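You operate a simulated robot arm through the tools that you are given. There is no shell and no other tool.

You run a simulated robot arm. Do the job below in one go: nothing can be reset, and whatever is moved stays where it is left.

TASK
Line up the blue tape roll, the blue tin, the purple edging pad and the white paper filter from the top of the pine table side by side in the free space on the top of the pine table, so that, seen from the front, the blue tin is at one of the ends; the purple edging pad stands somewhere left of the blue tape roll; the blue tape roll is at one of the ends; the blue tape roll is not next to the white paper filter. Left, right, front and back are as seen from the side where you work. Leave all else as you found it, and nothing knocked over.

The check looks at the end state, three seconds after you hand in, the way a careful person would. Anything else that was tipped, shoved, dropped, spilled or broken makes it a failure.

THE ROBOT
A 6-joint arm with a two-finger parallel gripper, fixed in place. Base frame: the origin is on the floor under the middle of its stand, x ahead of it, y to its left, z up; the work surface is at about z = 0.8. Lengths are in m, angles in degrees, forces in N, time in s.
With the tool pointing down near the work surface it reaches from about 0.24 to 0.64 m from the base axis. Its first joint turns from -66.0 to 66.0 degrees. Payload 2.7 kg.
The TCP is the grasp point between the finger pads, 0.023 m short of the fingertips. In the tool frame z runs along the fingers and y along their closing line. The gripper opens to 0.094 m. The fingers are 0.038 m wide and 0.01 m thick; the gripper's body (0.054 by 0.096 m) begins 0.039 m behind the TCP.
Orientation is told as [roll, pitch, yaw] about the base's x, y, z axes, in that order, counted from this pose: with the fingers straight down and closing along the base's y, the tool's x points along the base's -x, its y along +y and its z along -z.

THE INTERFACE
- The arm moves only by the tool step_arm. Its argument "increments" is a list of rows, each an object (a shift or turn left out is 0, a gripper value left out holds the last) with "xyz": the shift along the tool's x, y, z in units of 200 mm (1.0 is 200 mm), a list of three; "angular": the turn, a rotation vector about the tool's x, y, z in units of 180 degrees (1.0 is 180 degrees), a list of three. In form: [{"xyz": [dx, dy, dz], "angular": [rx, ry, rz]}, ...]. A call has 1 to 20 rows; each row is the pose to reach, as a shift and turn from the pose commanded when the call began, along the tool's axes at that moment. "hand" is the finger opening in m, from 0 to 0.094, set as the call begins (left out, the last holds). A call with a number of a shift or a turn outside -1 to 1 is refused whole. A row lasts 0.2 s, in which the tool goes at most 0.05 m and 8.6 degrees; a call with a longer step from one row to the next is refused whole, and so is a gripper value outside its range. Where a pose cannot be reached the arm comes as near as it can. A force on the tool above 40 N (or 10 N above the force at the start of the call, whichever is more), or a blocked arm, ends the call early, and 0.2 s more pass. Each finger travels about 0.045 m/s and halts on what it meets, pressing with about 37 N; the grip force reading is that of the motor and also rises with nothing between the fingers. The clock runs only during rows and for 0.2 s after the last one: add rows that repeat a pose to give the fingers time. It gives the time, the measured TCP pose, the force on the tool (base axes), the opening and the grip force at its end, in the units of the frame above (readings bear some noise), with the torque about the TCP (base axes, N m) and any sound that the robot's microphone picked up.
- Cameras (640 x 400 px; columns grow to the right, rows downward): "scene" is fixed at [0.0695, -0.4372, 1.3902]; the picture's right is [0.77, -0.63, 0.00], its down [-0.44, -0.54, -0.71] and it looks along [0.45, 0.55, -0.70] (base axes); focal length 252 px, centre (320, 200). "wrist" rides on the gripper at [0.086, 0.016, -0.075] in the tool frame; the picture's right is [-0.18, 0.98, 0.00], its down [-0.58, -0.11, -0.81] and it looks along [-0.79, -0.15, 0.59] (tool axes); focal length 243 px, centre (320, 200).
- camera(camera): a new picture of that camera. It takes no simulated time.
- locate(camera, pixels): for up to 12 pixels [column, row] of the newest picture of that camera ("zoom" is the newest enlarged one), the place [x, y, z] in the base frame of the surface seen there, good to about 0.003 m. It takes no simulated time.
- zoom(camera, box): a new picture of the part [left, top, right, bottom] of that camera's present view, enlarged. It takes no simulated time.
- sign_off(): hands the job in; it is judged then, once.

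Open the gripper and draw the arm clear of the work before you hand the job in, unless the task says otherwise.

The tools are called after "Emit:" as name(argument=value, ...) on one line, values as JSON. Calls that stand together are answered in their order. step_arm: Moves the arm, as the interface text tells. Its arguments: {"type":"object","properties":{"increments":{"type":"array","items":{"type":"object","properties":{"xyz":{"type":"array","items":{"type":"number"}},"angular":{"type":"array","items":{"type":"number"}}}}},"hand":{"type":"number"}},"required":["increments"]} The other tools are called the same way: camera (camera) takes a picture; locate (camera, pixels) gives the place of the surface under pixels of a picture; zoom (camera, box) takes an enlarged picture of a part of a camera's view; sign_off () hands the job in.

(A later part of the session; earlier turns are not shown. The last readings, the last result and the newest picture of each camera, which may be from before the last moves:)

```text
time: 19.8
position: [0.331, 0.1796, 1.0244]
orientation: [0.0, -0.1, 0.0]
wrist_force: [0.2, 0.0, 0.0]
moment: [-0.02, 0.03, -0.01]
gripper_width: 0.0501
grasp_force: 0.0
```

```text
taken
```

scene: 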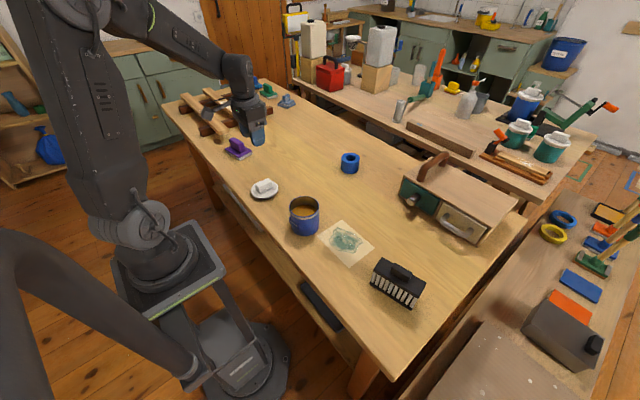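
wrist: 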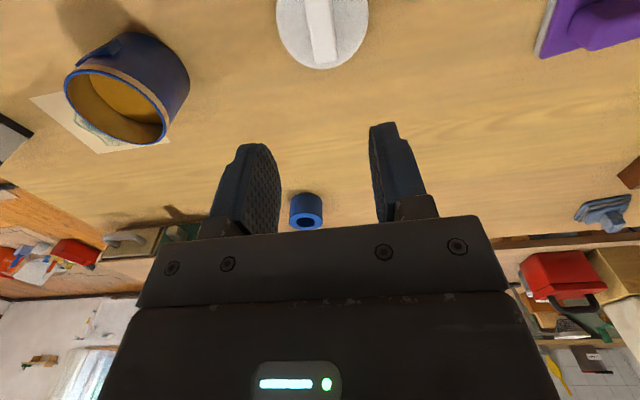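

The lid lies safely at (264,190). Now I measure the tin rim precisely.

Emit:
zoom(camera="scene", box=[280, 190, 330, 240])

Emit:
locate(camera="zoom", pixels=[[197, 135], [434, 145], [315, 49], [315, 217], [230, 78], [400, 78], [225, 190], [405, 195], [240, 250], [315, 160], [330, 360], [430, 220]])

Emit:
zoom(camera="wrist", box=[40, 10, 210, 160])

Emit:
locate(camera="wrist", pixels=[[66, 90], [166, 125], [110, 75], [130, 141], [85, 125], [150, 97], [120, 60], [185, 90], [108, 48]])

```text
8.00 times, centred on (305, 215) of scene
```

zoom: 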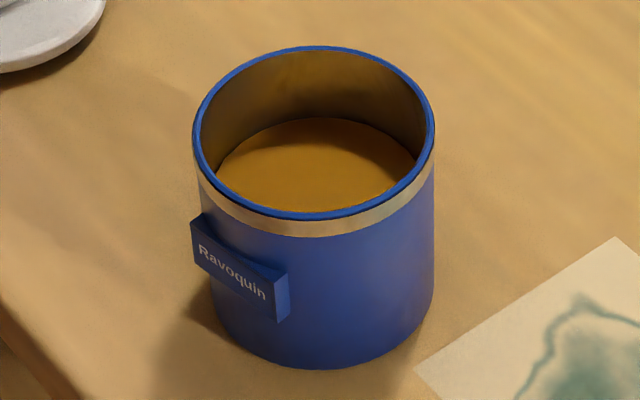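

```text
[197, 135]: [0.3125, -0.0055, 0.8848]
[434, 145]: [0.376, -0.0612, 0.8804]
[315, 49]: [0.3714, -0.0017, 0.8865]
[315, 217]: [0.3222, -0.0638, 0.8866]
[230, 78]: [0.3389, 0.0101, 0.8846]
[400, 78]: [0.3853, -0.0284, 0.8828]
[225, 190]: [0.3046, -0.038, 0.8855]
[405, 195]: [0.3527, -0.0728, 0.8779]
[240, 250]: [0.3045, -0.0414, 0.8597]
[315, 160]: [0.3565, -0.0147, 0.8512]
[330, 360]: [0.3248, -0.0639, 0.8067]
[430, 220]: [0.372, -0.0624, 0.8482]
```

```text
2.67 times, centred on (125, 85) of wrist
```

zoom: 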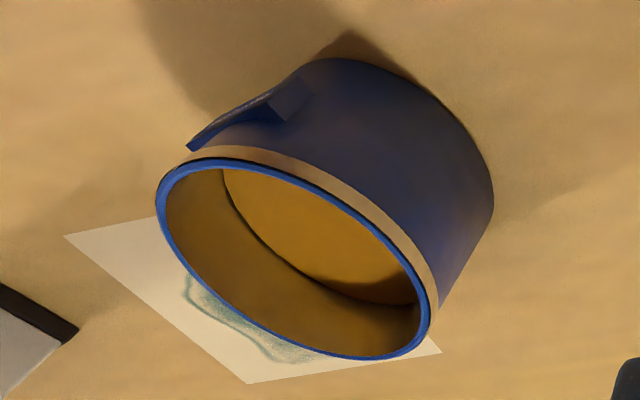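

```text
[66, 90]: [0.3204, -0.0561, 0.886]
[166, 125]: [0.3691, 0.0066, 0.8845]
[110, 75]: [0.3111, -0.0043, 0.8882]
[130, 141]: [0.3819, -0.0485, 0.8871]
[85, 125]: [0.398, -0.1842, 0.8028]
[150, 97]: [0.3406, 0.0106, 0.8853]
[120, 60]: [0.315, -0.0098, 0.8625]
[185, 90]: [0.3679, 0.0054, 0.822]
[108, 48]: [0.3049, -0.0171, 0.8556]
```

Scene fits give a tin centre near (0.346,-0.033) and wrist fits (0.346,-0.026), diameter 0.085. I move above the tin fully open for a straight look.

Emit:
step_arm(increments=[{"xyz": [-0.013, -0.17, 0.02]}, {"xyz": [-0.027, -0.33, 0.04]}, {"xyz": [-0.04, -0.5, 0.06]}, {"xyz": [-0.053, -0.67, 0.08]}, {"xyz": [-0.067, -0.83, 0.1]}, {"xyz": [-0.08, -1.0, 0.12]}, {"xyz": [-0.08, -1.0, 0.12]}, {"xyz": [-0.08, -1.0, 0.12]}], hand=0.094)

Emit:
camera(camera="wrist")

Emit:
zoom(camera="wrist", box=[210, 0, 410, 130])

```text
time: 21.6
position: [0.3447, -0.0193, 0.9985]
orientation: [-0.1, -0.1, 0.0]
wrist_force: [0.6, 0.2, -0.3]
moment: [-0.01, 0.0, 0.0]
gripper_width: 0.094
grasp_force: 0.0
```

```text
taken
```

wrist: 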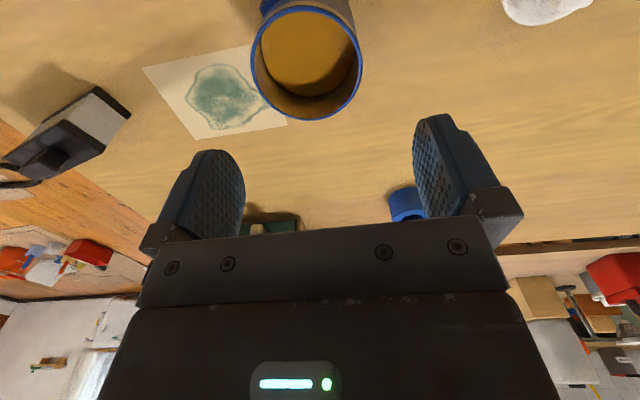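

```text
3.08 times, centred on (310, 65) of wrist
```

zoom: 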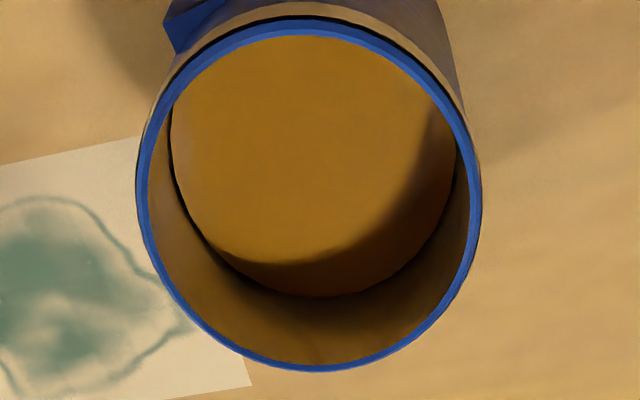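

The rim fills the zoom from column 136 to 482. I locate its extremes.

Emit:
locate(camera="zoom", pixels=[[141, 195], [477, 195], [310, 26], [310, 367], [165, 100], [455, 110], [190, 320], [430, 320], [144, 220], [474, 225]])

Emit:
zoom(camera="wrist", box=[0, 60, 150, 200])

```text
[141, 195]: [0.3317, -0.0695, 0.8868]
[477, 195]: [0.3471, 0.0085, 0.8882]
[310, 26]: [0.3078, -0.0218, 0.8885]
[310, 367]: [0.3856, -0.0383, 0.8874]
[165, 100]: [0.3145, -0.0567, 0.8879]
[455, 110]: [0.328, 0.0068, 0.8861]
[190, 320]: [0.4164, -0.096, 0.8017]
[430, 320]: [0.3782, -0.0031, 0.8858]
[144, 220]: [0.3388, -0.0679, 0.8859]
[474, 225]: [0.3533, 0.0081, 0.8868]
```

```text
2.86 times, centred on (75, 130) of wrist
```

zoom: 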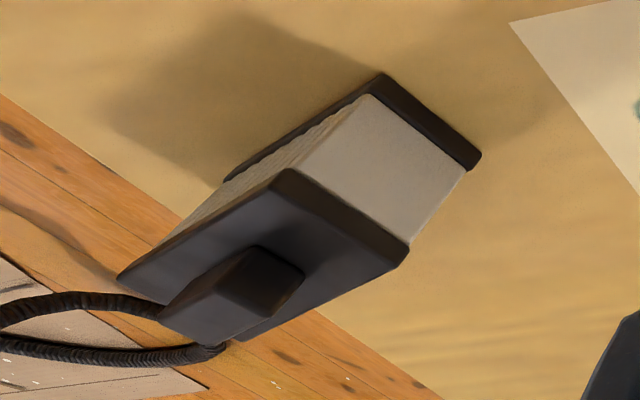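

The black item is clearly a pleated paper cassette – the filter. The tin centre is about (0.347,-0.031); I shift 11 mm to the right and lower so that the fingertips stop just above the rim, to check clearance.

Emit:
step_arm(increments=[{"xyz": [0, -0.0575, 0.1]}, {"xyz": [0, -0.0575, 0.2]}, {"xyz": [0, -0.0575, 0.3]}, {"xyz": [0, -0.0575, 0.37]}, {"xyz": [0, -0.0575, 0.37]}], hand=0.094)

Emit:
camera(camera="wrist")

Emit:
zoom(camera="scene", box=[265, 150, 345, 240])

```text
time: 22.8
position: [0.3471, -0.0305, 0.9237]
orientation: [0.0, -0.1, 0.0]
wrist_force: [0.1, 0.1, -0.6]
moment: [0.04, -0.06, -0.01]
gripper_width: 0.0942
grasp_force: 0.1
```

```text
taken
```

wrist: 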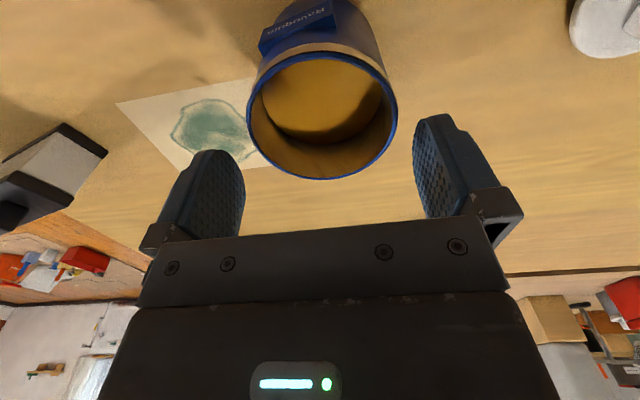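

```text
4.44 times, centred on (305, 195) of scene
```

zoom: 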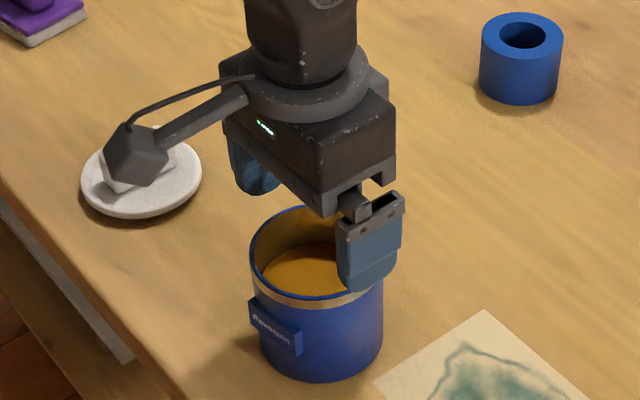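

Projected into the rim plane the finger faces clear the rim by about 5 mm on each side. I lower slowly to TCP z≈0.858.

Emit:
step_arm(increments=[{"xyz": [0, 0, 0.06]}, {"xyz": [0, 0, 0.12]}, {"xyz": [0, 0, 0.18]}, {"xyz": [0, 0, 0.23]}, {"xyz": [0, 0, 0.28]}, {"xyz": [0, 0, 0.33]}, {"xyz": [0, 0, 0.33]}], hand=0.094)

Emit:
camera(camera="wrist")

Emit:
zoom(camera="scene", box=[265, 160, 345, 250])

```text
time: 24.4
position: [0.3469, -0.03, 0.8573]
orientation: [-0.2, -0.1, 0.1]
wrist_force: [-0.4, 0.2, -1.0]
moment: [-0.01, 0.0, -0.01]
gripper_width: 0.0938
grasp_force: 0.1
```

```text
taken
```

wrist: 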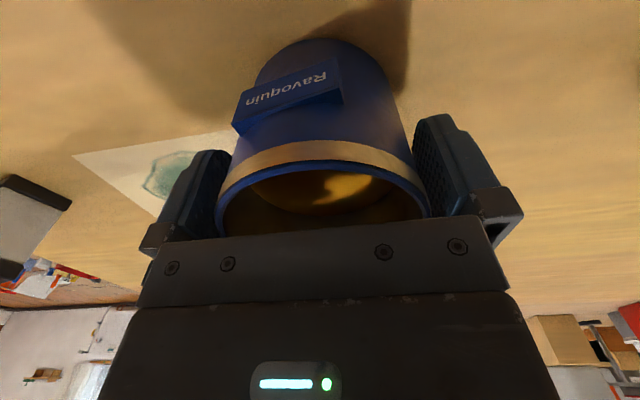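

```text
4.44 times, centred on (305, 205) of scene
```

zoom: 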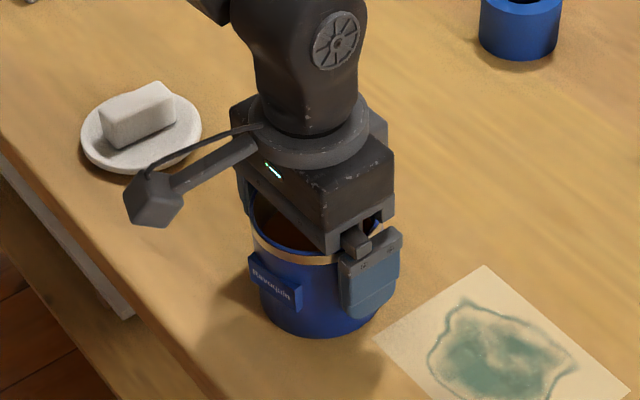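

The fingers straddle the tin without contact force. I close on the body.

Emit:
step_arm(increments=[{"xyz": [0, 0, 0]}, {"xyz": [0, 0, 0]}, {"xyz": [0, 0, 0]}, {"xyz": [0, 0, 0]}], hand=0.07)

```text
time: 25.4
position: [0.3458, -0.0309, 0.8587]
orientation: [0.0, -0.1, 0.0]
wrist_force: [-0.4, 1.1, 0.7]
moment: [0.01, -0.01, 0.0]
gripper_width: 0.0826
grasp_force: 37.0
```

Gripped at 0.0826 with 37 N. I lift gently by 65 mm with a smooth ramp, so that the content does not slosh.

Emit:
step_arm(increments=[{"xyz": [0, 0, -0.01]}, {"xyz": [0, 0, -0.03]}, {"xyz": [0, 0, -0.06]}, {"xyz": [0, 0, -0.1]}, {"xyz": [0, 0, -0.145]}, {"xyz": [0, 0, -0.19]}, {"xyz": [0, 0, -0.235]}, {"xyz": [0, 0, -0.275]}, {"xyz": [0, 0, -0.305]}, {"xyz": [0, 0, -0.32]}, {"xyz": [0, 0, -0.325]}, {"xyz": [0, 0, -0.325]}])

Emit:
zoom(camera="scene", box=[255, 130, 355, 250])

Emit:
camera(camera="wrist")

```text
time: 28.0
position: [0.347, -0.0307, 0.9228]
orientation: [0.0, -0.1, 0.0]
wrist_force: [-0.8, 0.1, -2.2]
moment: [0.0, 0.03, 0.03]
gripper_width: 0.0827
grasp_force: 36.9
```

```text
3.33 times, centred on (305, 190) of scene
```

zoom: 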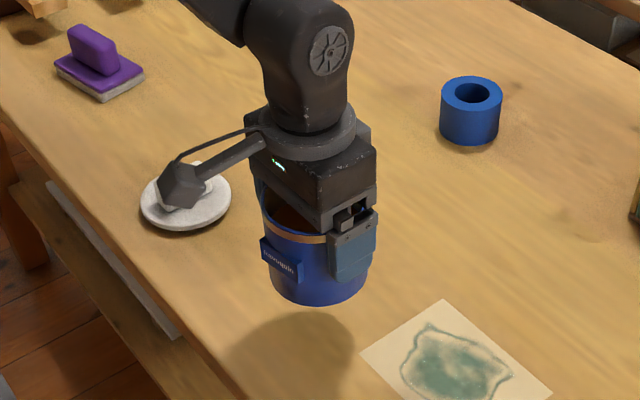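

```text
taken
```

wrist: 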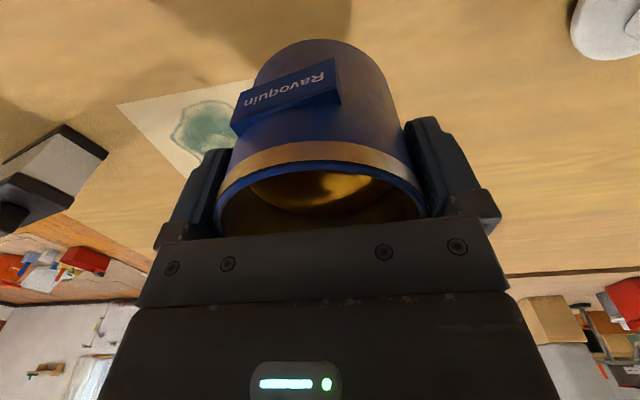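

The tin hangs level and free. I carry it smoothly towards (0.48, 0.335), first half.

Emit:
step_arm(increments=[{"xyz": [-0.0033, 0.0092, 0]}, {"xyz": [-0.0133, 0.0366, 0]}, {"xyz": [-0.0333, 0.0916, 0]}, {"xyz": [-0.06, 0.1649, 0]}, {"xyz": [-0.09, 0.2473, 0]}, {"xyz": [-0.1232, 0.3389, 0]}, {"xyz": [-0.1565, 0.4305, 0]}, {"xyz": [-0.1898, 0.5221, 0]}, {"xyz": [-0.2231, 0.6137, 0]}, {"xyz": [-0.2564, 0.7053, 0]}, {"xyz": [-0.2864, 0.7878, 0]}, {"xyz": [-0.3097, 0.8519, 0]}, {"xyz": [-0.3263, 0.8977, 0]}, {"xyz": [-0.333, 0.916, 0]}, {"xyz": [-0.333, 0.916, 0]}])

Emit:
step_arm(increments=[{"xyz": [-0.0033, 0.0092, 0]}, {"xyz": [-0.0133, 0.0366, 0]}, {"xyz": [-0.0333, 0.0916, 0]}, {"xyz": [-0.06, 0.1649, 0]}, {"xyz": [-0.09, 0.2473, 0]}, {"xyz": [-0.1232, 0.3389, 0]}, {"xyz": [-0.1565, 0.4305, 0]}, {"xyz": [-0.1898, 0.5221, 0]}, {"xyz": [-0.2231, 0.6137, 0]}, {"xyz": [-0.2564, 0.7053, 0]}, {"xyz": [-0.2864, 0.7878, 0]}, {"xyz": [-0.3097, 0.8519, 0]}, {"xyz": [-0.3263, 0.8977, 0]}, {"xyz": [-0.333, 0.916, 0]}, {"xyz": [-0.333, 0.916, 0]}])

Emit:
camera(camera="scene")

Emit:
camera(camera="wrist")

```text
time: 31.2
position: [0.4141, 0.1528, 0.9205]
orientation: [0.0, -0.1, 0.0]
wrist_force: [-0.7, 0.0, -2.5]
moment: [0.0, -0.03, -0.01]
gripper_width: 0.0825
grasp_force: 37.0
```

```text
time: 34.4
position: [0.4805, 0.3353, 0.9229]
orientation: [0.0, -0.1, 0.0]
wrist_force: [0.2, -0.2, -1.6]
moment: [0.01, 0.04, -0.01]
gripper_width: 0.0823
grasp_force: 37.6
```

```text
taken
```

scene: 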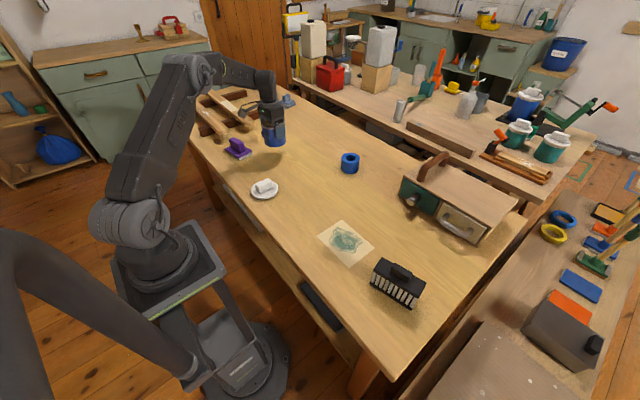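

```text
taken
```

wrist: 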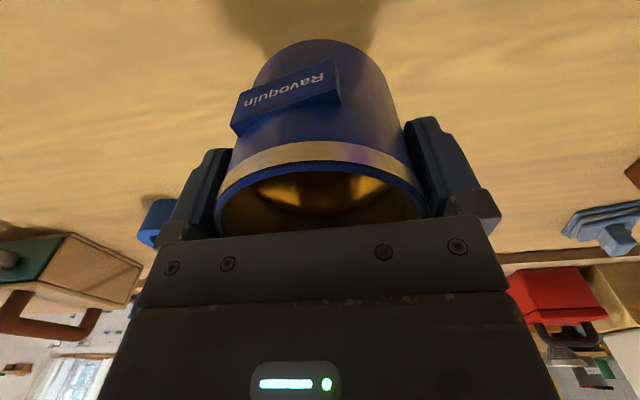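

The tin is above the free spot (0.48,0.335). I lower it smoothly by 63 mm, then feel for the table.

Emit:
step_arm(increments=[{"xyz": [0, 0, 0.01]}, {"xyz": [0, 0, 0.03]}, {"xyz": [0, 0, 0.07]}, {"xyz": [0, 0, 0.115]}, {"xyz": [0, 0, 0.16]}, {"xyz": [0, 0, 0.205]}, {"xyz": [0, 0, 0.245]}, {"xyz": [0, 0, 0.275]}, {"xyz": [0, 0, 0.295]}, {"xyz": [0, 0, 0.308]}, {"xyz": [0, 0, 0.315]}, {"xyz": [0, 0, 0.315]}])

```text
time: 37.0
position: [0.48, 0.3359, 0.8594]
orientation: [0.0, -0.1, 0.0]
wrist_force: [0.5, 0.1, -3.2]
moment: [0.0, 0.05, 0.03]
gripper_width: 0.0825
grasp_force: 37.0
```

Still carrying its weight (-3.2 N), so I go down a further 3 mm in half-millimetre steps.

Emit:
step_arm(increments=[{"xyz": [0, 0, 0.004]}, {"xyz": [0, 0, 0.007]}, {"xyz": [0, 0, 0.01]}, {"xyz": [0, 0, 0.012]}, {"xyz": [0, 0, 0.012]}])

Emit:
zoom(camera="scene", box=[235, 100, 315, 175])

```text
time: 38.2
position: [0.4797, 0.3351, 0.8575]
orientation: [0.0, -0.2, 0.1]
wrist_force: [1.5, -0.3, 2.7]
moment: [-0.1, 0.18, 0.0]
gripper_width: 0.0825
grasp_force: 37.4
```

```text
5.33 times, centred on (275, 138) of scene
```

zoom: 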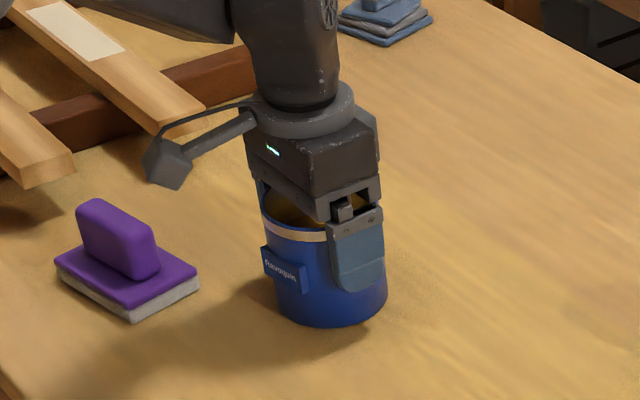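

The force turned to +2.7 N: the tin stands on the table. I open fully and then rise straight up.

Emit:
step_arm(increments=[{"xyz": [0, 0, 0]}, {"xyz": [0, 0, 0]}, {"xyz": [0, 0, 0]}], hand=0.094)

Emit:
step_arm(increments=[{"xyz": [0, 0, -0.03]}, {"xyz": [0, 0, -0.08]}, {"xyz": [0, 0, -0.15]}, {"xyz": [0, 0, -0.25]}, {"xyz": [0, 0, -0.4]}, {"xyz": [0, 0, -0.55]}, {"xyz": [0, 0, -0.7]}, {"xyz": [0, 0, -0.8]}, {"xyz": [0, 0, -0.8]}], hand=0.094)

Emit:
camera(camera="scene")

Emit:
camera(camera="wrist")

```text
time: 39.0
position: [0.4798, 0.3337, 0.8566]
orientation: [0.1, -0.1, -0.1]
wrist_force: [0.2, 0.3, -0.1]
moment: [0.02, 0.05, 0.05]
gripper_width: 0.0941
grasp_force: 0.1
```

```text
time: 41.0
position: [0.4793, 0.3359, 1.0184]
orientation: [0.0, -0.1, 0.0]
wrist_force: [0.3, 0.4, -0.3]
moment: [0.0, 0.04, 0.02]
gripper_width: 0.0944
grasp_force: 0.1
```

```text
taken
```

scene: 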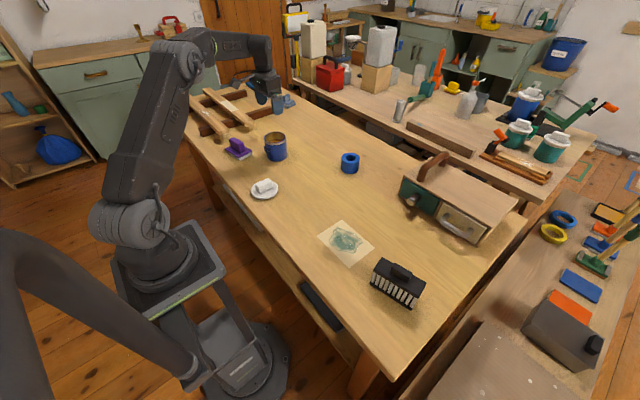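

```text
taken
```

wrist: 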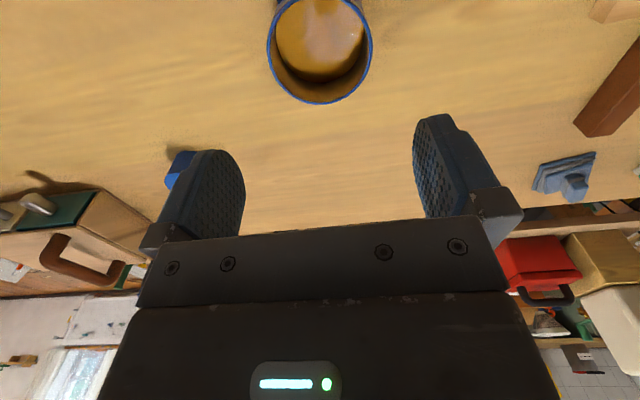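

The tin stands upright at (276,147) and its content is still in it. I verify its rim position, then go back for the lid at (0.331,0.180).

Emit:
zoom(camera="wrist", box=[230, 0, 410, 115])

Emit:
locate(camera="wrist", pixels=[[268, 52], [371, 52], [320, 102], [268, 40], [371, 40], [275, 75], [365, 72]])

Emit:
zoom(camera="scene", box=[255, 125, 300, 165])

Emit:
locate(camera="zoom", pixels=[[182, 110], [405, 120], [300, 55], [295, 180], [210, 80], [380, 80], [215, 160], [385, 160]])

```text
3.48 times, centred on (320, 58) of wrist
```

zoom: 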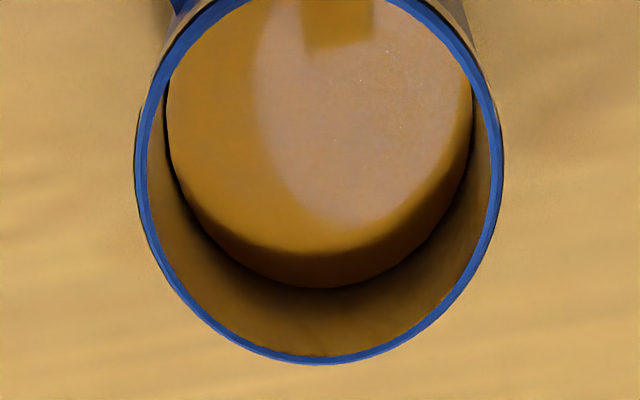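

```text
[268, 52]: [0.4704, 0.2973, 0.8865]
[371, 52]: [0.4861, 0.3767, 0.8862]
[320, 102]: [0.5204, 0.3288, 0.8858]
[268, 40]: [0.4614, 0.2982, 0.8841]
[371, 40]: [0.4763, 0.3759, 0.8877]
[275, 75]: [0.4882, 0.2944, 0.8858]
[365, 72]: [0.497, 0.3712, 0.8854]
```

```text
10.00 times, centred on (278, 145) of scene
```

zoom: 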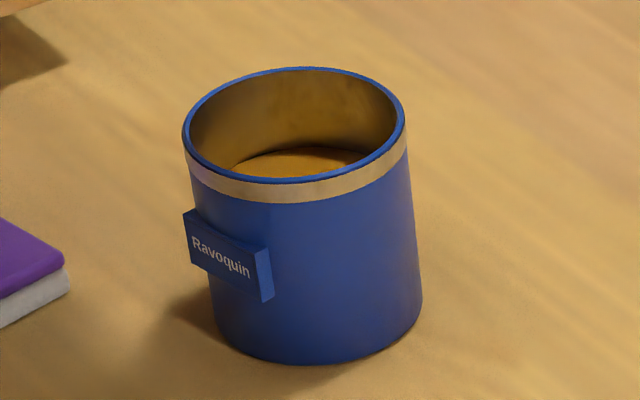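

```text
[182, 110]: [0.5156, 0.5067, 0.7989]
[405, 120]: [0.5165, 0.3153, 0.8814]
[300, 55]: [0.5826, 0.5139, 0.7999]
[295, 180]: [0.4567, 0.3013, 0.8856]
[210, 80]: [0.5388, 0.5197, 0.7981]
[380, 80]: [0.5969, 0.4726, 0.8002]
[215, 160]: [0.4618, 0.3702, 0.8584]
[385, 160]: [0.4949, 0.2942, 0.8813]
```

Tin centre confirmed near (0.479,0.3355). I move over the parked lid with the gripper at 0.05.

Emit:
step_arm(increments=[{"xyz": [0.093, -0.097, 0.011]}, {"xyz": [0.187, -0.194, 0.022]}, {"xyz": [0.28, -0.291, 0.033]}, {"xyz": [0.373, -0.388, 0.044]}, {"xyz": [0.466, -0.484, 0.055]}, {"xyz": [0.56, -0.581, 0.066]}, {"xyz": [0.653, -0.678, 0.077]}, {"xyz": [0.746, -0.775, 0.088]}, {"xyz": [0.746, -0.775, 0.088]}], hand=0.05)

Emit:
camera(camera="wrist")

Emit:
locate(camera="wrist", pixels=[[310, 25], [335, 25], [322, 30], [322, 45], [310, 50], [335, 50], [322, 60], [280, 25], [366, 20]])

```text
time: 43.0
position: [0.3296, 0.1801, 0.9989]
orientation: [-0.1, -0.1, 0.0]
wrist_force: [1.4, -0.1, 0.2]
moment: [0.01, -0.02, 0.02]
gripper_width: 0.0499
grasp_force: 0.1
```

```text
taken
```

wrist: 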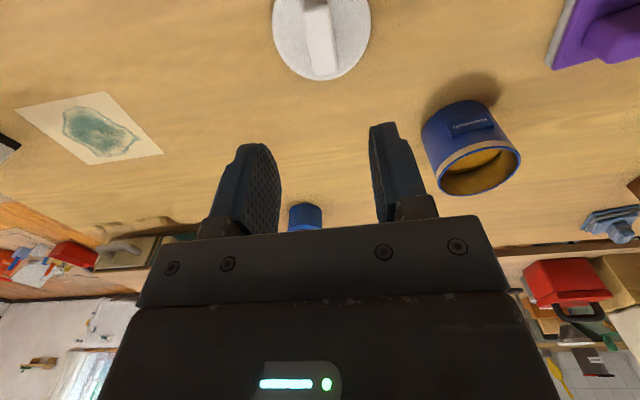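

```text
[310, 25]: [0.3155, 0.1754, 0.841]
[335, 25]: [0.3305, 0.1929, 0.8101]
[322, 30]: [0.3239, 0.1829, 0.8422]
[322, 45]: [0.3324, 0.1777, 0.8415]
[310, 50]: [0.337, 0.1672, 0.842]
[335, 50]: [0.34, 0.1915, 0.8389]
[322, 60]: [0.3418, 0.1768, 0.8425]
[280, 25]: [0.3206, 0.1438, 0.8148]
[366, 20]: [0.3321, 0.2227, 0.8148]
```

The parked block is centred at y≈0.18 as expected. I descend to the same grip height (z≈0.842) and close.

Emit:
step_arm(increments=[{"xyz": [0, 0, 0.15]}, {"xyz": [0, 0, 0.3]}, {"xyz": [0, 0, 0.45]}, {"xyz": [0, 0, 0.6]}, {"xyz": [0, 0, 0.7]}, {"xyz": [0, 0, 0.76]}, {"xyz": [0, 0, 0.79]}, {"xyz": [0, 0, 0.79]}], hand=0.05)

Emit:
step_arm(increments=[{"xyz": [0, 0, 0]}, {"xyz": [0, 0, 0]}, {"xyz": [0, 0, 0]}, {"xyz": [0, 0, 0]}], hand=0.01)

Emit:
step_arm(increments=[{"xyz": [0, 0, -0.03]}, {"xyz": [0, 0, -0.1]}, {"xyz": [0, 0, -0.2]}, {"xyz": [0, 0, -0.35]}, {"xyz": [0, 0, -0.5]}, {"xyz": [0, 0, -0.65]}, {"xyz": [0, 0, -0.8]}, {"xyz": [0, 0, -0.8]}])

Emit:
camera(camera="wrist")

Emit:
zoom(camera="scene", box=[200, 80, 330, 210])

```text
time: 44.8
position: [0.332, 0.1803, 0.8403]
orientation: [0.0, -0.1, 0.0]
wrist_force: [-0.7, -0.6, 0.3]
moment: [0.0, 0.02, 0.01]
gripper_width: 0.05
grasp_force: 0.0
```

```text
time: 45.8
position: [0.331, 0.1792, 0.8411]
orientation: [0.0, -0.1, -0.1]
wrist_force: [0.2, -0.1, 0.0]
moment: [-0.02, -0.03, 0.01]
gripper_width: 0.0228
grasp_force: 37.2
```

```text
time: 47.6
position: [0.3315, 0.1824, 1.0017]
orientation: [0.0, -0.1, -0.1]
wrist_force: [0.7, 0.2, 0.2]
moment: [0.02, -0.01, -0.01]
gripper_width: 0.023
grasp_force: 37.2
```

```text
taken
```

wrist: 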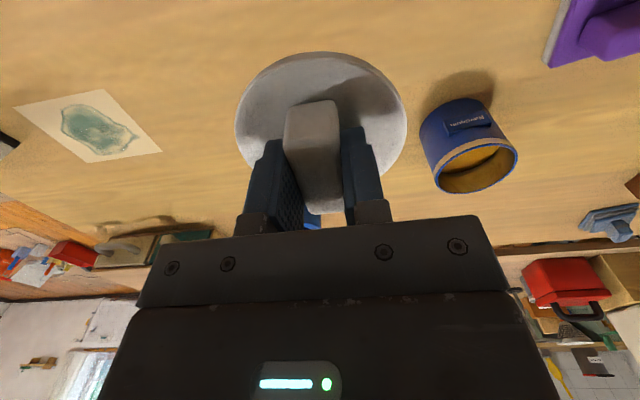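

```text
3.08 times, centred on (265, 145) of scene
```

zoom: 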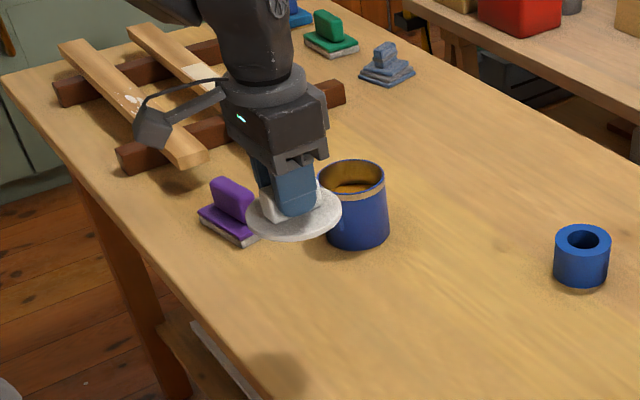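

The lid is held again. I measure its rim relative to the tool before placing it.

Emit:
locate(camera="wrist", pixels=[[239, 115], [403, 110], [320, 56], [260, 80], [385, 80], [252, 160], [395, 150], [300, 110], [330, 110], [315, 102], [315, 205]])

Emit:
zoom(camera="wrist", box=[220, 40, 420, 220])

```text
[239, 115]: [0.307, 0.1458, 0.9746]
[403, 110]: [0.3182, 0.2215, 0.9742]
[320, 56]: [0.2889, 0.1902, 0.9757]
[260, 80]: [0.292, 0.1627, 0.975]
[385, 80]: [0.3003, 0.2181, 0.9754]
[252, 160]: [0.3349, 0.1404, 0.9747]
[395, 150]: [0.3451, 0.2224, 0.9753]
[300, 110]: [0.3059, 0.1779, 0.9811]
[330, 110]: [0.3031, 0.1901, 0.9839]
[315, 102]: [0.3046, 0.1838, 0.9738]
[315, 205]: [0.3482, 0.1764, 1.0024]
```

```text
2.22 times, centred on (320, 130) of wrist
```

zoom: 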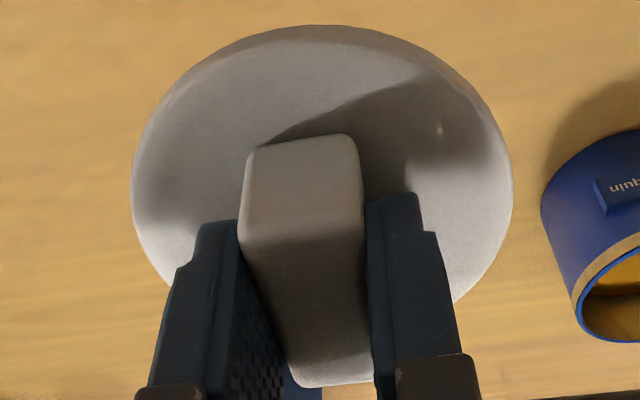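

The lid centre sits within ~2 mm of the TCP. I move above the tin while turning to yaw 99°, restoring the lid's original knob direction.

Emit:
step_arm(increments=[{"xyz": [-0.0618, 0.0642, 0], "angular": [0, 0, -0.0458]}, {"xyz": [-0.1236, 0.1283, 0], "angular": [0, 0, -0.0917]}, {"xyz": [-0.1854, 0.1925, 0], "angular": [0, 0, -0.1375]}, {"xyz": [-0.2472, 0.2567, 0], "angular": [0, 0, -0.1833]}, {"xyz": [-0.309, 0.3208, 0], "angular": [0, 0, -0.2292]}, {"xyz": [-0.3708, 0.385, 0], "angular": [0, 0, -0.275]}, {"xyz": [-0.4325, 0.4492, 0], "angular": [0, 0, -0.3208]}, {"xyz": [-0.4943, 0.5133, 0], "angular": [0, 0, -0.3667]}, {"xyz": [-0.5561, 0.5775, 0], "angular": [0, 0, -0.4125]}, {"xyz": [-0.6179, 0.6417, 0], "angular": [0, 0, -0.4583]}, {"xyz": [-0.6797, 0.7058, 0], "angular": [0, 0, -0.5042]}, {"xyz": [-0.7415, 0.77, 0], "angular": [0, 0, -0.55]}, {"xyz": [-0.7415, 0.77, 0], "angular": [0, 0, -0.55]}])

Emit:
step_arm(increments=[{"xyz": [0, 0, 0.1]}, {"xyz": [0, 0, 0.2]}, {"xyz": [0, 0, 0.28]}, {"xyz": [0, 0, 0.33]}, {"xyz": [0, 0, 0.33]}])

Emit:
camera(camera="wrist")

Emit:
zoom(camera="scene", box=[240, 95, 310, 165])

```text
time: 50.4
position: [0.4809, 0.3327, 1.0014]
orientation: [-0.1, 0.0, 99.1]
wrist_force: [-0.8, -0.3, -0.1]
moment: [0.02, 0.0, -0.01]
gripper_width: 0.0227
grasp_force: 37.2
```

```text
time: 51.6
position: [0.4794, 0.3343, 0.9359]
orientation: [-0.1, 0.0, 99.0]
wrist_force: [0.0, 0.4, -1.2]
moment: [0.0, -0.01, 0.0]
gripper_width: 0.0229
grasp_force: 37.2
```

```text
taken
```

wrist: 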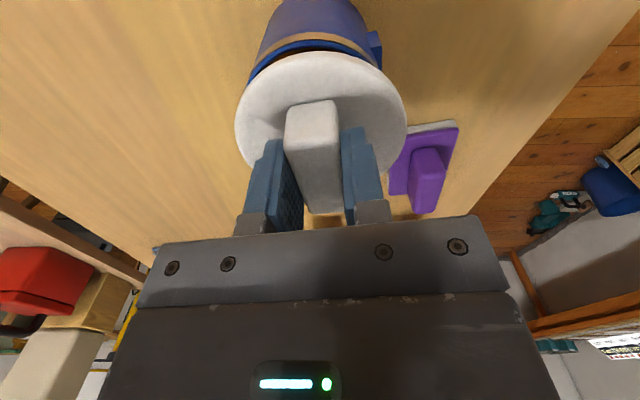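

```text
5.71 times, centred on (275, 130) of scene
```

zoom: 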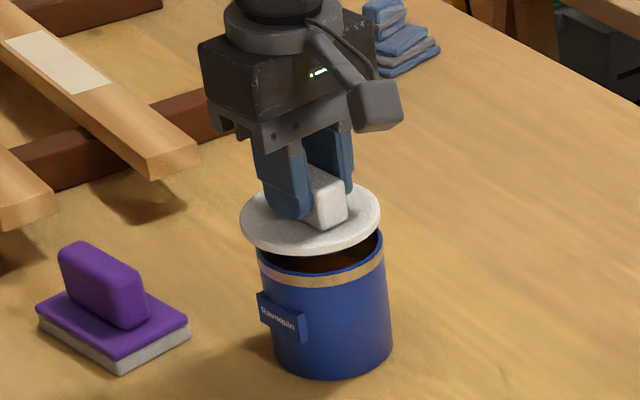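

The lid hovers about 10 mm above the rim. I check its centring over the tin with finer zooms from both cameras.

Emit:
zoom(camera="scene", box=[262, 120, 298, 150])

Emit:
locate(camera="zoom", pixels=[[150, 120], [440, 120], [300, 260], [180, 200], [410, 200], [170, 230], [440, 270], [465, 250], [300, 330], [190, 290], [400, 310], [250, 320]])

Emit:
zoom(camera="wrist", box=[220, 0, 420, 180])

Emit:
locate(camera="zoom", pixels=[[95, 165], [490, 150], [290, 120], [480, 230], [60, 250], [575, 250], [320, 118], [200, 120], [420, 100]])

```text
13.33 times, centred on (280, 135) of scene
```

zoom: 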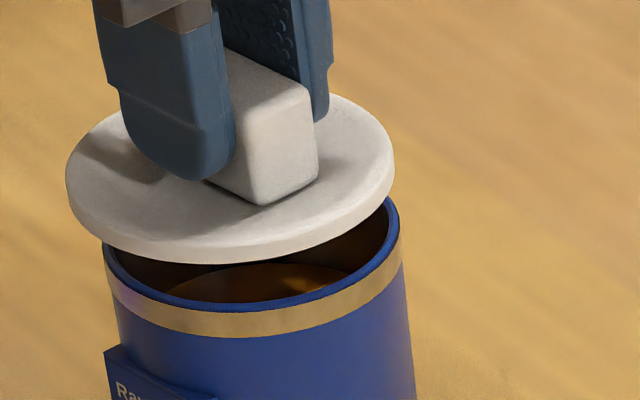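

```text
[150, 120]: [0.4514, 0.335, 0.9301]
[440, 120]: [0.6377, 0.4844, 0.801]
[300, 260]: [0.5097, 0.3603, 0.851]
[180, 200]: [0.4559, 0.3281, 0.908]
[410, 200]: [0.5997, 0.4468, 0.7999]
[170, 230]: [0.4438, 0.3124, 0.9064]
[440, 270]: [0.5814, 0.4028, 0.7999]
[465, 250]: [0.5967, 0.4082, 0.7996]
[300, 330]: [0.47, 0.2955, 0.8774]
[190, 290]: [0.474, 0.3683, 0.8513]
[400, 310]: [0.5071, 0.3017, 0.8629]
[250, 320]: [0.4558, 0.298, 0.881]
```

```text
2.22 times, centred on (320, 90) of wrist
```

zoom: 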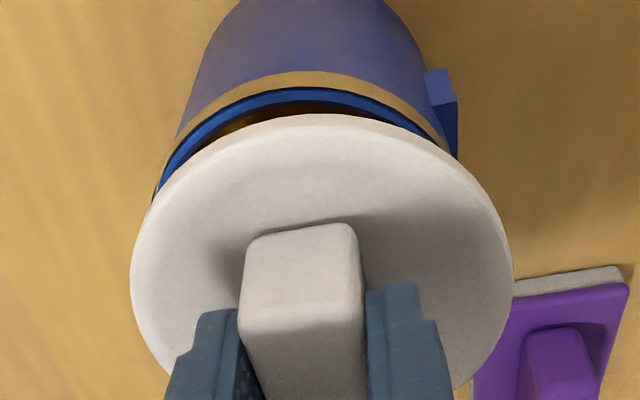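

```text
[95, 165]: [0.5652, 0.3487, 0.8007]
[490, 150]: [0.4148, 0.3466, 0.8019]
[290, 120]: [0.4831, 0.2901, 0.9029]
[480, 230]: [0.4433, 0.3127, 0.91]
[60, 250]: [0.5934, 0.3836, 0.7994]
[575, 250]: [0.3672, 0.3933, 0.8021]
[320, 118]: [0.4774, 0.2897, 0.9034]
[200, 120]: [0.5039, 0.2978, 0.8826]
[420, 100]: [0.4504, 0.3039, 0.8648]
```

Wrist and scene estimates of the centring differ by a few mm. I zoom the wrist view on the tin's rim under the lid to settle it.

Emit:
zoom(camera="wrist", box=[230, 0, 400, 106])

Emit:
zoom(camera="scene", box=[264, 120, 294, 145])

```text
3.76 times, centred on (315, 53) of wrist
```

zoom: 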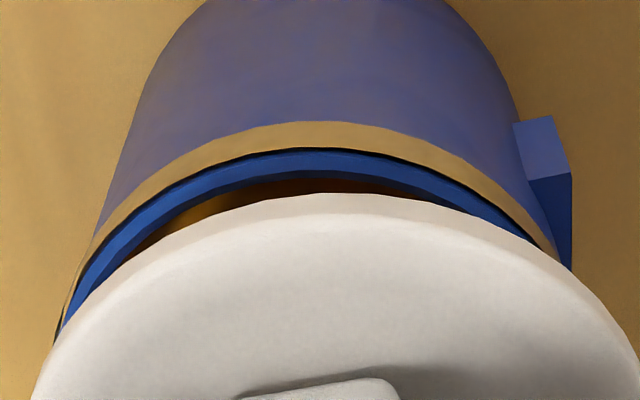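

```text
16.00 times, centred on (279, 132) of scene
```

zoom: 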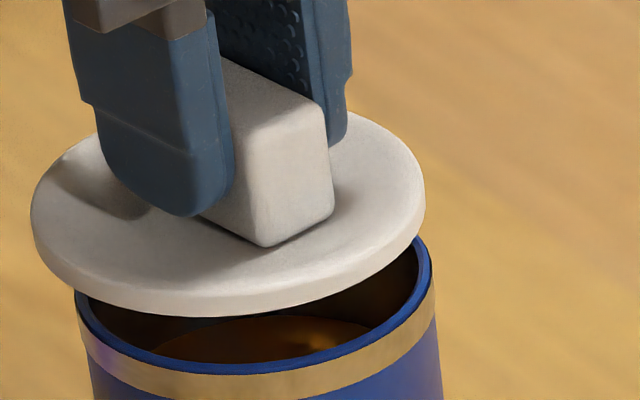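

The finer views agree: the lid is about 3 mm too far left/back (offset roughly −3 mm in x, +3 mm in y). I shift it by (+3,-3) mm and look again.

Emit:
step_arm(increments=[{"xyz": [0.017, -0.0125, 0]}, {"xyz": [0.017, -0.0125, 0]}, {"xyz": [0.017, -0.0125, 0]}])

Emit:
zoom(camera="wrist", box=[230, 0, 400, 106])

Emit:
zoom(camera="scene", box=[264, 120, 294, 145])

```text
time: 52.4
position: [0.4819, 0.3305, 0.9361]
orientation: [-0.2, 0.1, 99.0]
wrist_force: [-0.4, -0.1, -0.9]
moment: [-0.03, -0.01, 0.0]
gripper_width: 0.0224
grasp_force: 36.7
```

```text
3.76 times, centred on (315, 53) of wrist
```

zoom: 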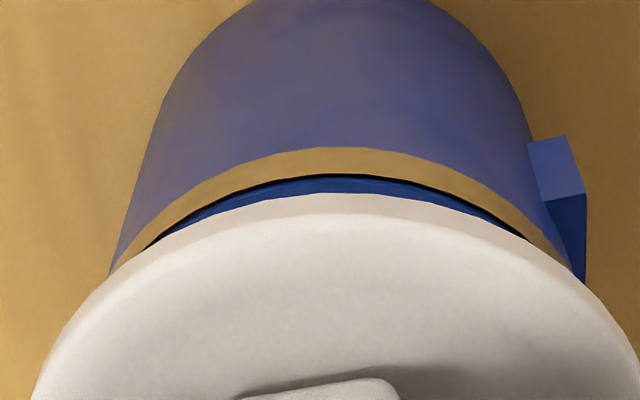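

```text
16.00 times, centred on (279, 132) of scene
```

zoom: 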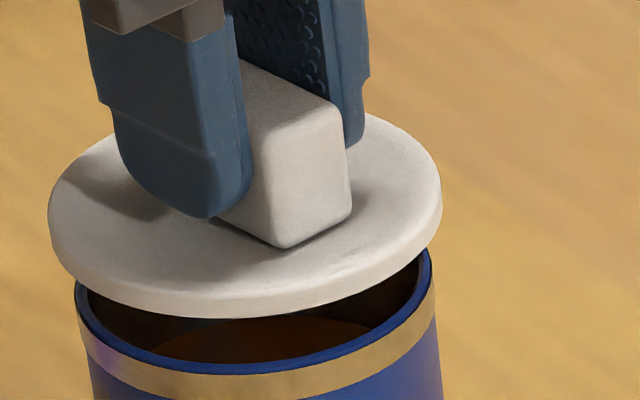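

Now lid and tin agree within ~1–2 mm. I nudge +1 mm in x and lower slowly to the original seated height (TCP z≈0.920).

Emit:
step_arm(increments=[{"xyz": [0, -0.005, 0.02]}, {"xyz": [0, -0.005, 0.04]}, {"xyz": [0, -0.005, 0.055]}, {"xyz": [0, -0.005, 0.065]}, {"xyz": [0, -0.005, 0.07]}, {"xyz": [0, -0.005, 0.075]}, {"xyz": [0, -0.005, 0.075]}])

Emit:
zoom(camera="scene", box=[262, 120, 298, 165])

Emit:
zoom(camera="wrist", box=[230, 0, 400, 106])

```text
time: 54.0
position: [0.4839, 0.3315, 0.9206]
orientation: [0.0, 0.0, 99.0]
wrist_force: [-0.8, 0.5, 0.3]
moment: [-0.03, 0.03, -0.02]
gripper_width: 0.0226
grasp_force: 36.7
```

```text
8.89 times, centred on (280, 142) of scene
```

zoom: 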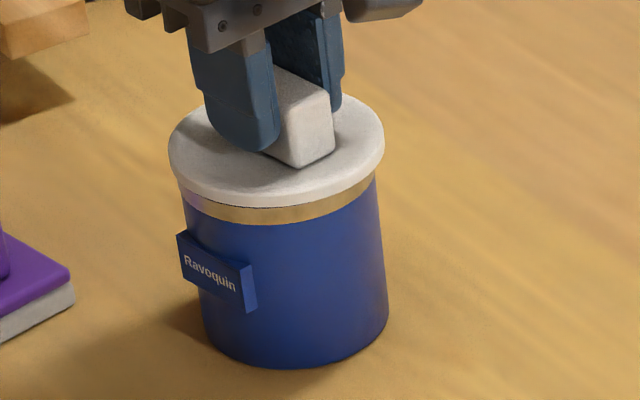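

```text
3.76 times, centred on (315, 53) of wrist
```

zoom: 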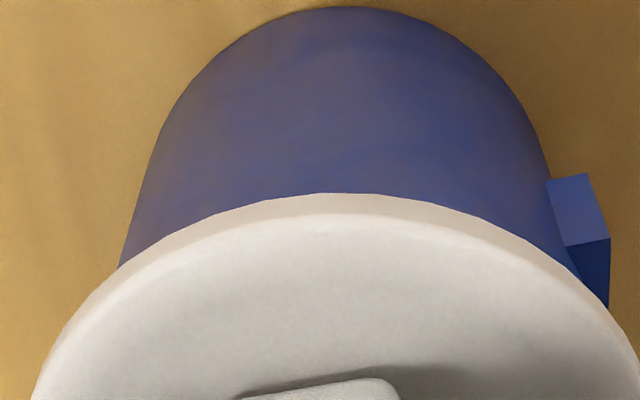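

It looks seated but the force is still ~0, so I press down in small steps to feel contact and, if it comes, the snap.

Emit:
step_arm(increments=[{"xyz": [0, 0, 0.004]}, {"xyz": [0, 0, 0.008]}, {"xyz": [0, 0, 0.012]}, {"xyz": [0, 0, 0.015]}, {"xyz": [0, 0, 0.015]}])

```text
time: 55.2
position: [0.4833, 0.3312, 0.9198]
orientation: [-0.3, -0.1, 99.1]
wrist_force: [-5.6, 3.0, 17.0]
moment: [0.08, 0.24, -0.03]
gripper_width: 0.0227
grasp_force: 37.4
heard: snap
```

A "snap" was heard: the lid is seated again. I open the fingers in place and rise straight up.

Emit:
step_arm(increments=[{"xyz": [0, 0, 0]}, {"xyz": [0, 0, 0]}, {"xyz": [0, 0, 0]}, {"xyz": [0, 0, 0]}], hand=0.05)

Emit:
step_arm(increments=[{"xyz": [0, 0, -0.04]}, {"xyz": [0, 0, -0.1]}, {"xyz": [0, 0, -0.2]}, {"xyz": [0, 0, -0.35]}, {"xyz": [0, 0, -0.5]}, {"xyz": [0, 0, -0.65]}, {"xyz": [0, 0, -0.65]}], hand=0.05)

Emit:
camera(camera="scene")

Emit:
zoom(camera="scene", box=[240, 115, 310, 170])

Emit:
camera(camera="wrist")

```text
time: 56.2
position: [0.4828, 0.3319, 0.9169]
orientation: [-0.1, 0.0, 99.0]
wrist_force: [-0.1, -0.2, 0.2]
moment: [-0.01, -0.02, 0.02]
gripper_width: 0.0499
grasp_force: 0.1
```

```text
time: 57.8
position: [0.4807, 0.3332, 1.0483]
orientation: [-0.1, 0.0, 99.0]
wrist_force: [0.8, 0.5, 0.0]
moment: [-0.04, -0.01, 0.04]
gripper_width: 0.0502
grasp_force: 0.1
```

```text
taken
```

scene: 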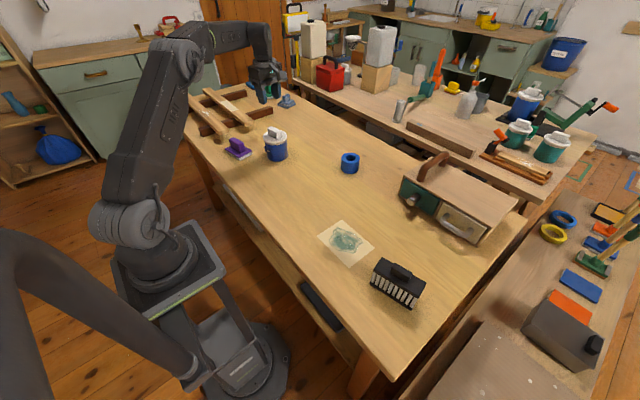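

```text
7.27 times, centred on (275, 142) of scene
```

zoom: 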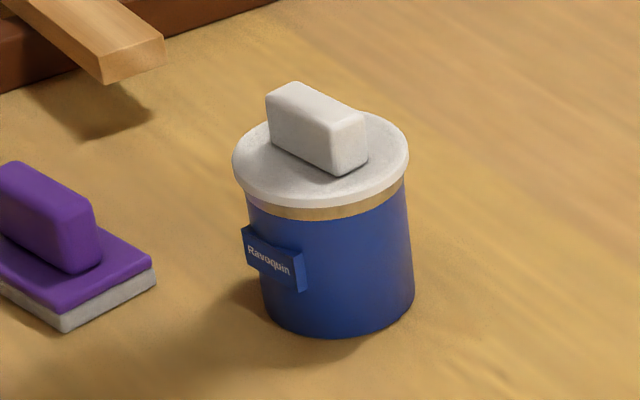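

```text
taken
```

wrist: 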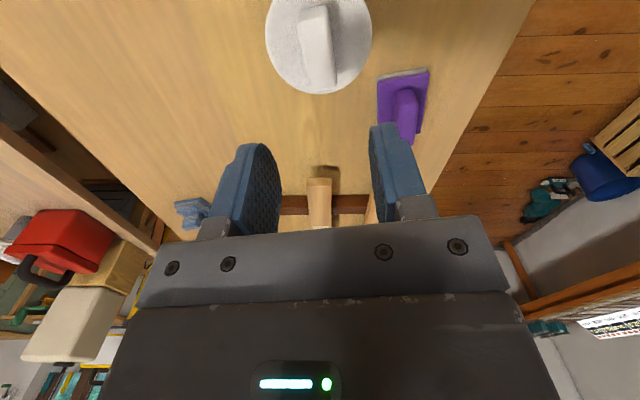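

The tin is closed and upright at the left end of the future row, (0.48,0.335). Next is the pad at (237,149); I move above it at z≈1.0, gripper at 0.06.

Emit:
step_arm(increments=[{"xyz": [-0.1038, 0.0798, 0.042]}, {"xyz": [-0.2075, 0.1597, 0.083]}, {"xyz": [-0.3113, 0.2395, 0.125]}, {"xyz": [-0.415, 0.3193, 0.167]}, {"xyz": [-0.5188, 0.3992, 0.208]}, {"xyz": [-0.6225, 0.479, 0.25]}, {"xyz": [-0.6225, 0.479, 0.25]}], hand=0.06)

Emit:
camera(camera="wrist")

Emit:
zoom(camera="wrist", box=[230, 0, 410, 110])

```text
time: 59.4
position: [0.3673, 0.4396, 0.9982]
orientation: [0.0, 0.0, 99.0]
wrist_force: [0.0, 0.0, 0.1]
moment: [0.06, 0.04, 0.05]
gripper_width: 0.0599
grasp_force: 0.1
```

```text
taken
```

wrist: 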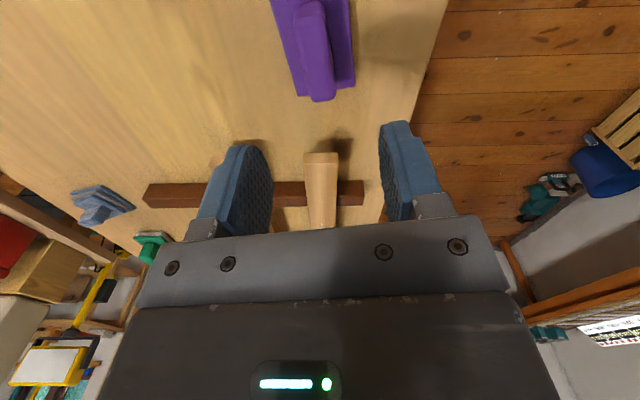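

```text
3.56 times, centred on (320, 55) of wrist
```

zoom: 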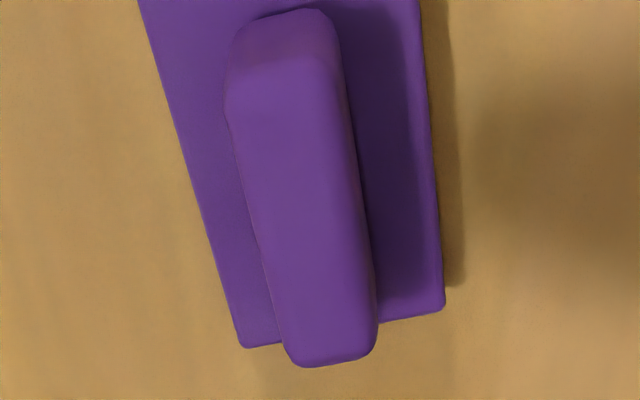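

The handle fills the zoom from (285,90) to (330,360). I locate points along it and the base edges.

Emit:
locate(camera="zoom", pixels=[[285, 90], [325, 340], [240, 120], [330, 110], [285, 330], [370, 320], [305, 200], [250, 200], [350, 200], [200, 180], [420, 150], [250, 340]])

Emit:
locate(camera="wrist", pixels=[[276, 3], [348, 3], [300, 93], [352, 84], [322, 170], [190, 195], [355, 190]])

```text
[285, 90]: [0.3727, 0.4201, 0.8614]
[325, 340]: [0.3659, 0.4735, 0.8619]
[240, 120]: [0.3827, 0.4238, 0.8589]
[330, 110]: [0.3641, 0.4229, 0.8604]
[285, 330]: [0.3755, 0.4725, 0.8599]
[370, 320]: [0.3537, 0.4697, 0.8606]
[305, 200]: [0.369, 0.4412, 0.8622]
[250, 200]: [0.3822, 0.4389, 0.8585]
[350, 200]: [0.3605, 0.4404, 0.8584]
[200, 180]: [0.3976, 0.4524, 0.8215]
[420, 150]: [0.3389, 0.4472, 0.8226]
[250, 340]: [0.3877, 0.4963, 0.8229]
```

```text
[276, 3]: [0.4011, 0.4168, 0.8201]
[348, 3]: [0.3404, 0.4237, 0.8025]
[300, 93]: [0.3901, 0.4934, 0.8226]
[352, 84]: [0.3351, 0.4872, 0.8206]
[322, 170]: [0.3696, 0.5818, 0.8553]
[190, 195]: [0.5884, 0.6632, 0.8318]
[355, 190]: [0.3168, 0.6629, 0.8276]
```

Handle axis centre ≈ (0.3695,0.446), width ≈0.023, top z 0.861. I descend straddling it to z≈0.853 and close.

Emit:
step_arm(increments=[{"xyz": [-0.034, -0.008, 0.15]}, {"xyz": [-0.034, -0.008, 0.3]}, {"xyz": [-0.034, -0.008, 0.45]}, {"xyz": [-0.034, -0.008, 0.58]}, {"xyz": [-0.034, -0.008, 0.67]}, {"xyz": [-0.034, -0.008, 0.725]}, {"xyz": [-0.034, -0.008, 0.725]}], hand=0.06)

Emit:
zoom(camera="scene", box=[205, 105, 285, 175])

Emit:
camera(camera="wrist")

```text
time: 61.0
position: [0.3683, 0.4472, 0.8539]
orientation: [-0.2, -0.1, 99.0]
wrist_force: [0.5, 0.8, -0.2]
moment: [0.01, 0.0, 0.01]
gripper_width: 0.0601
grasp_force: 0.0
```

```text
5.71 times, centred on (245, 140) of scene
```

zoom: 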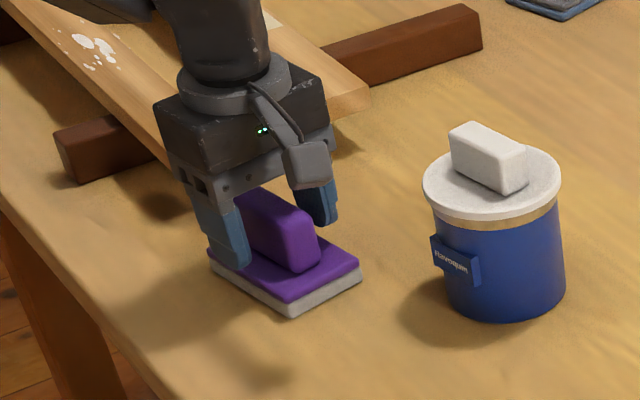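

```text
taken
```

wrist: 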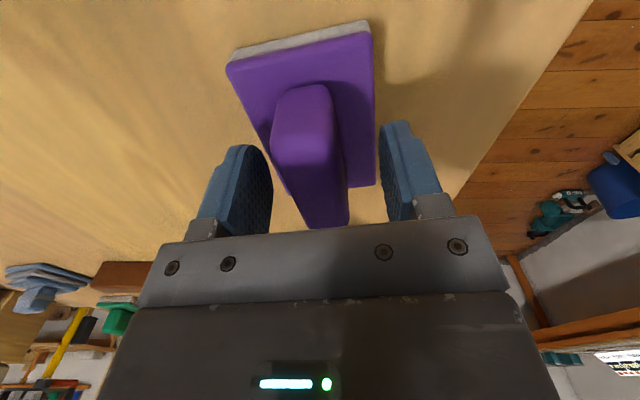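

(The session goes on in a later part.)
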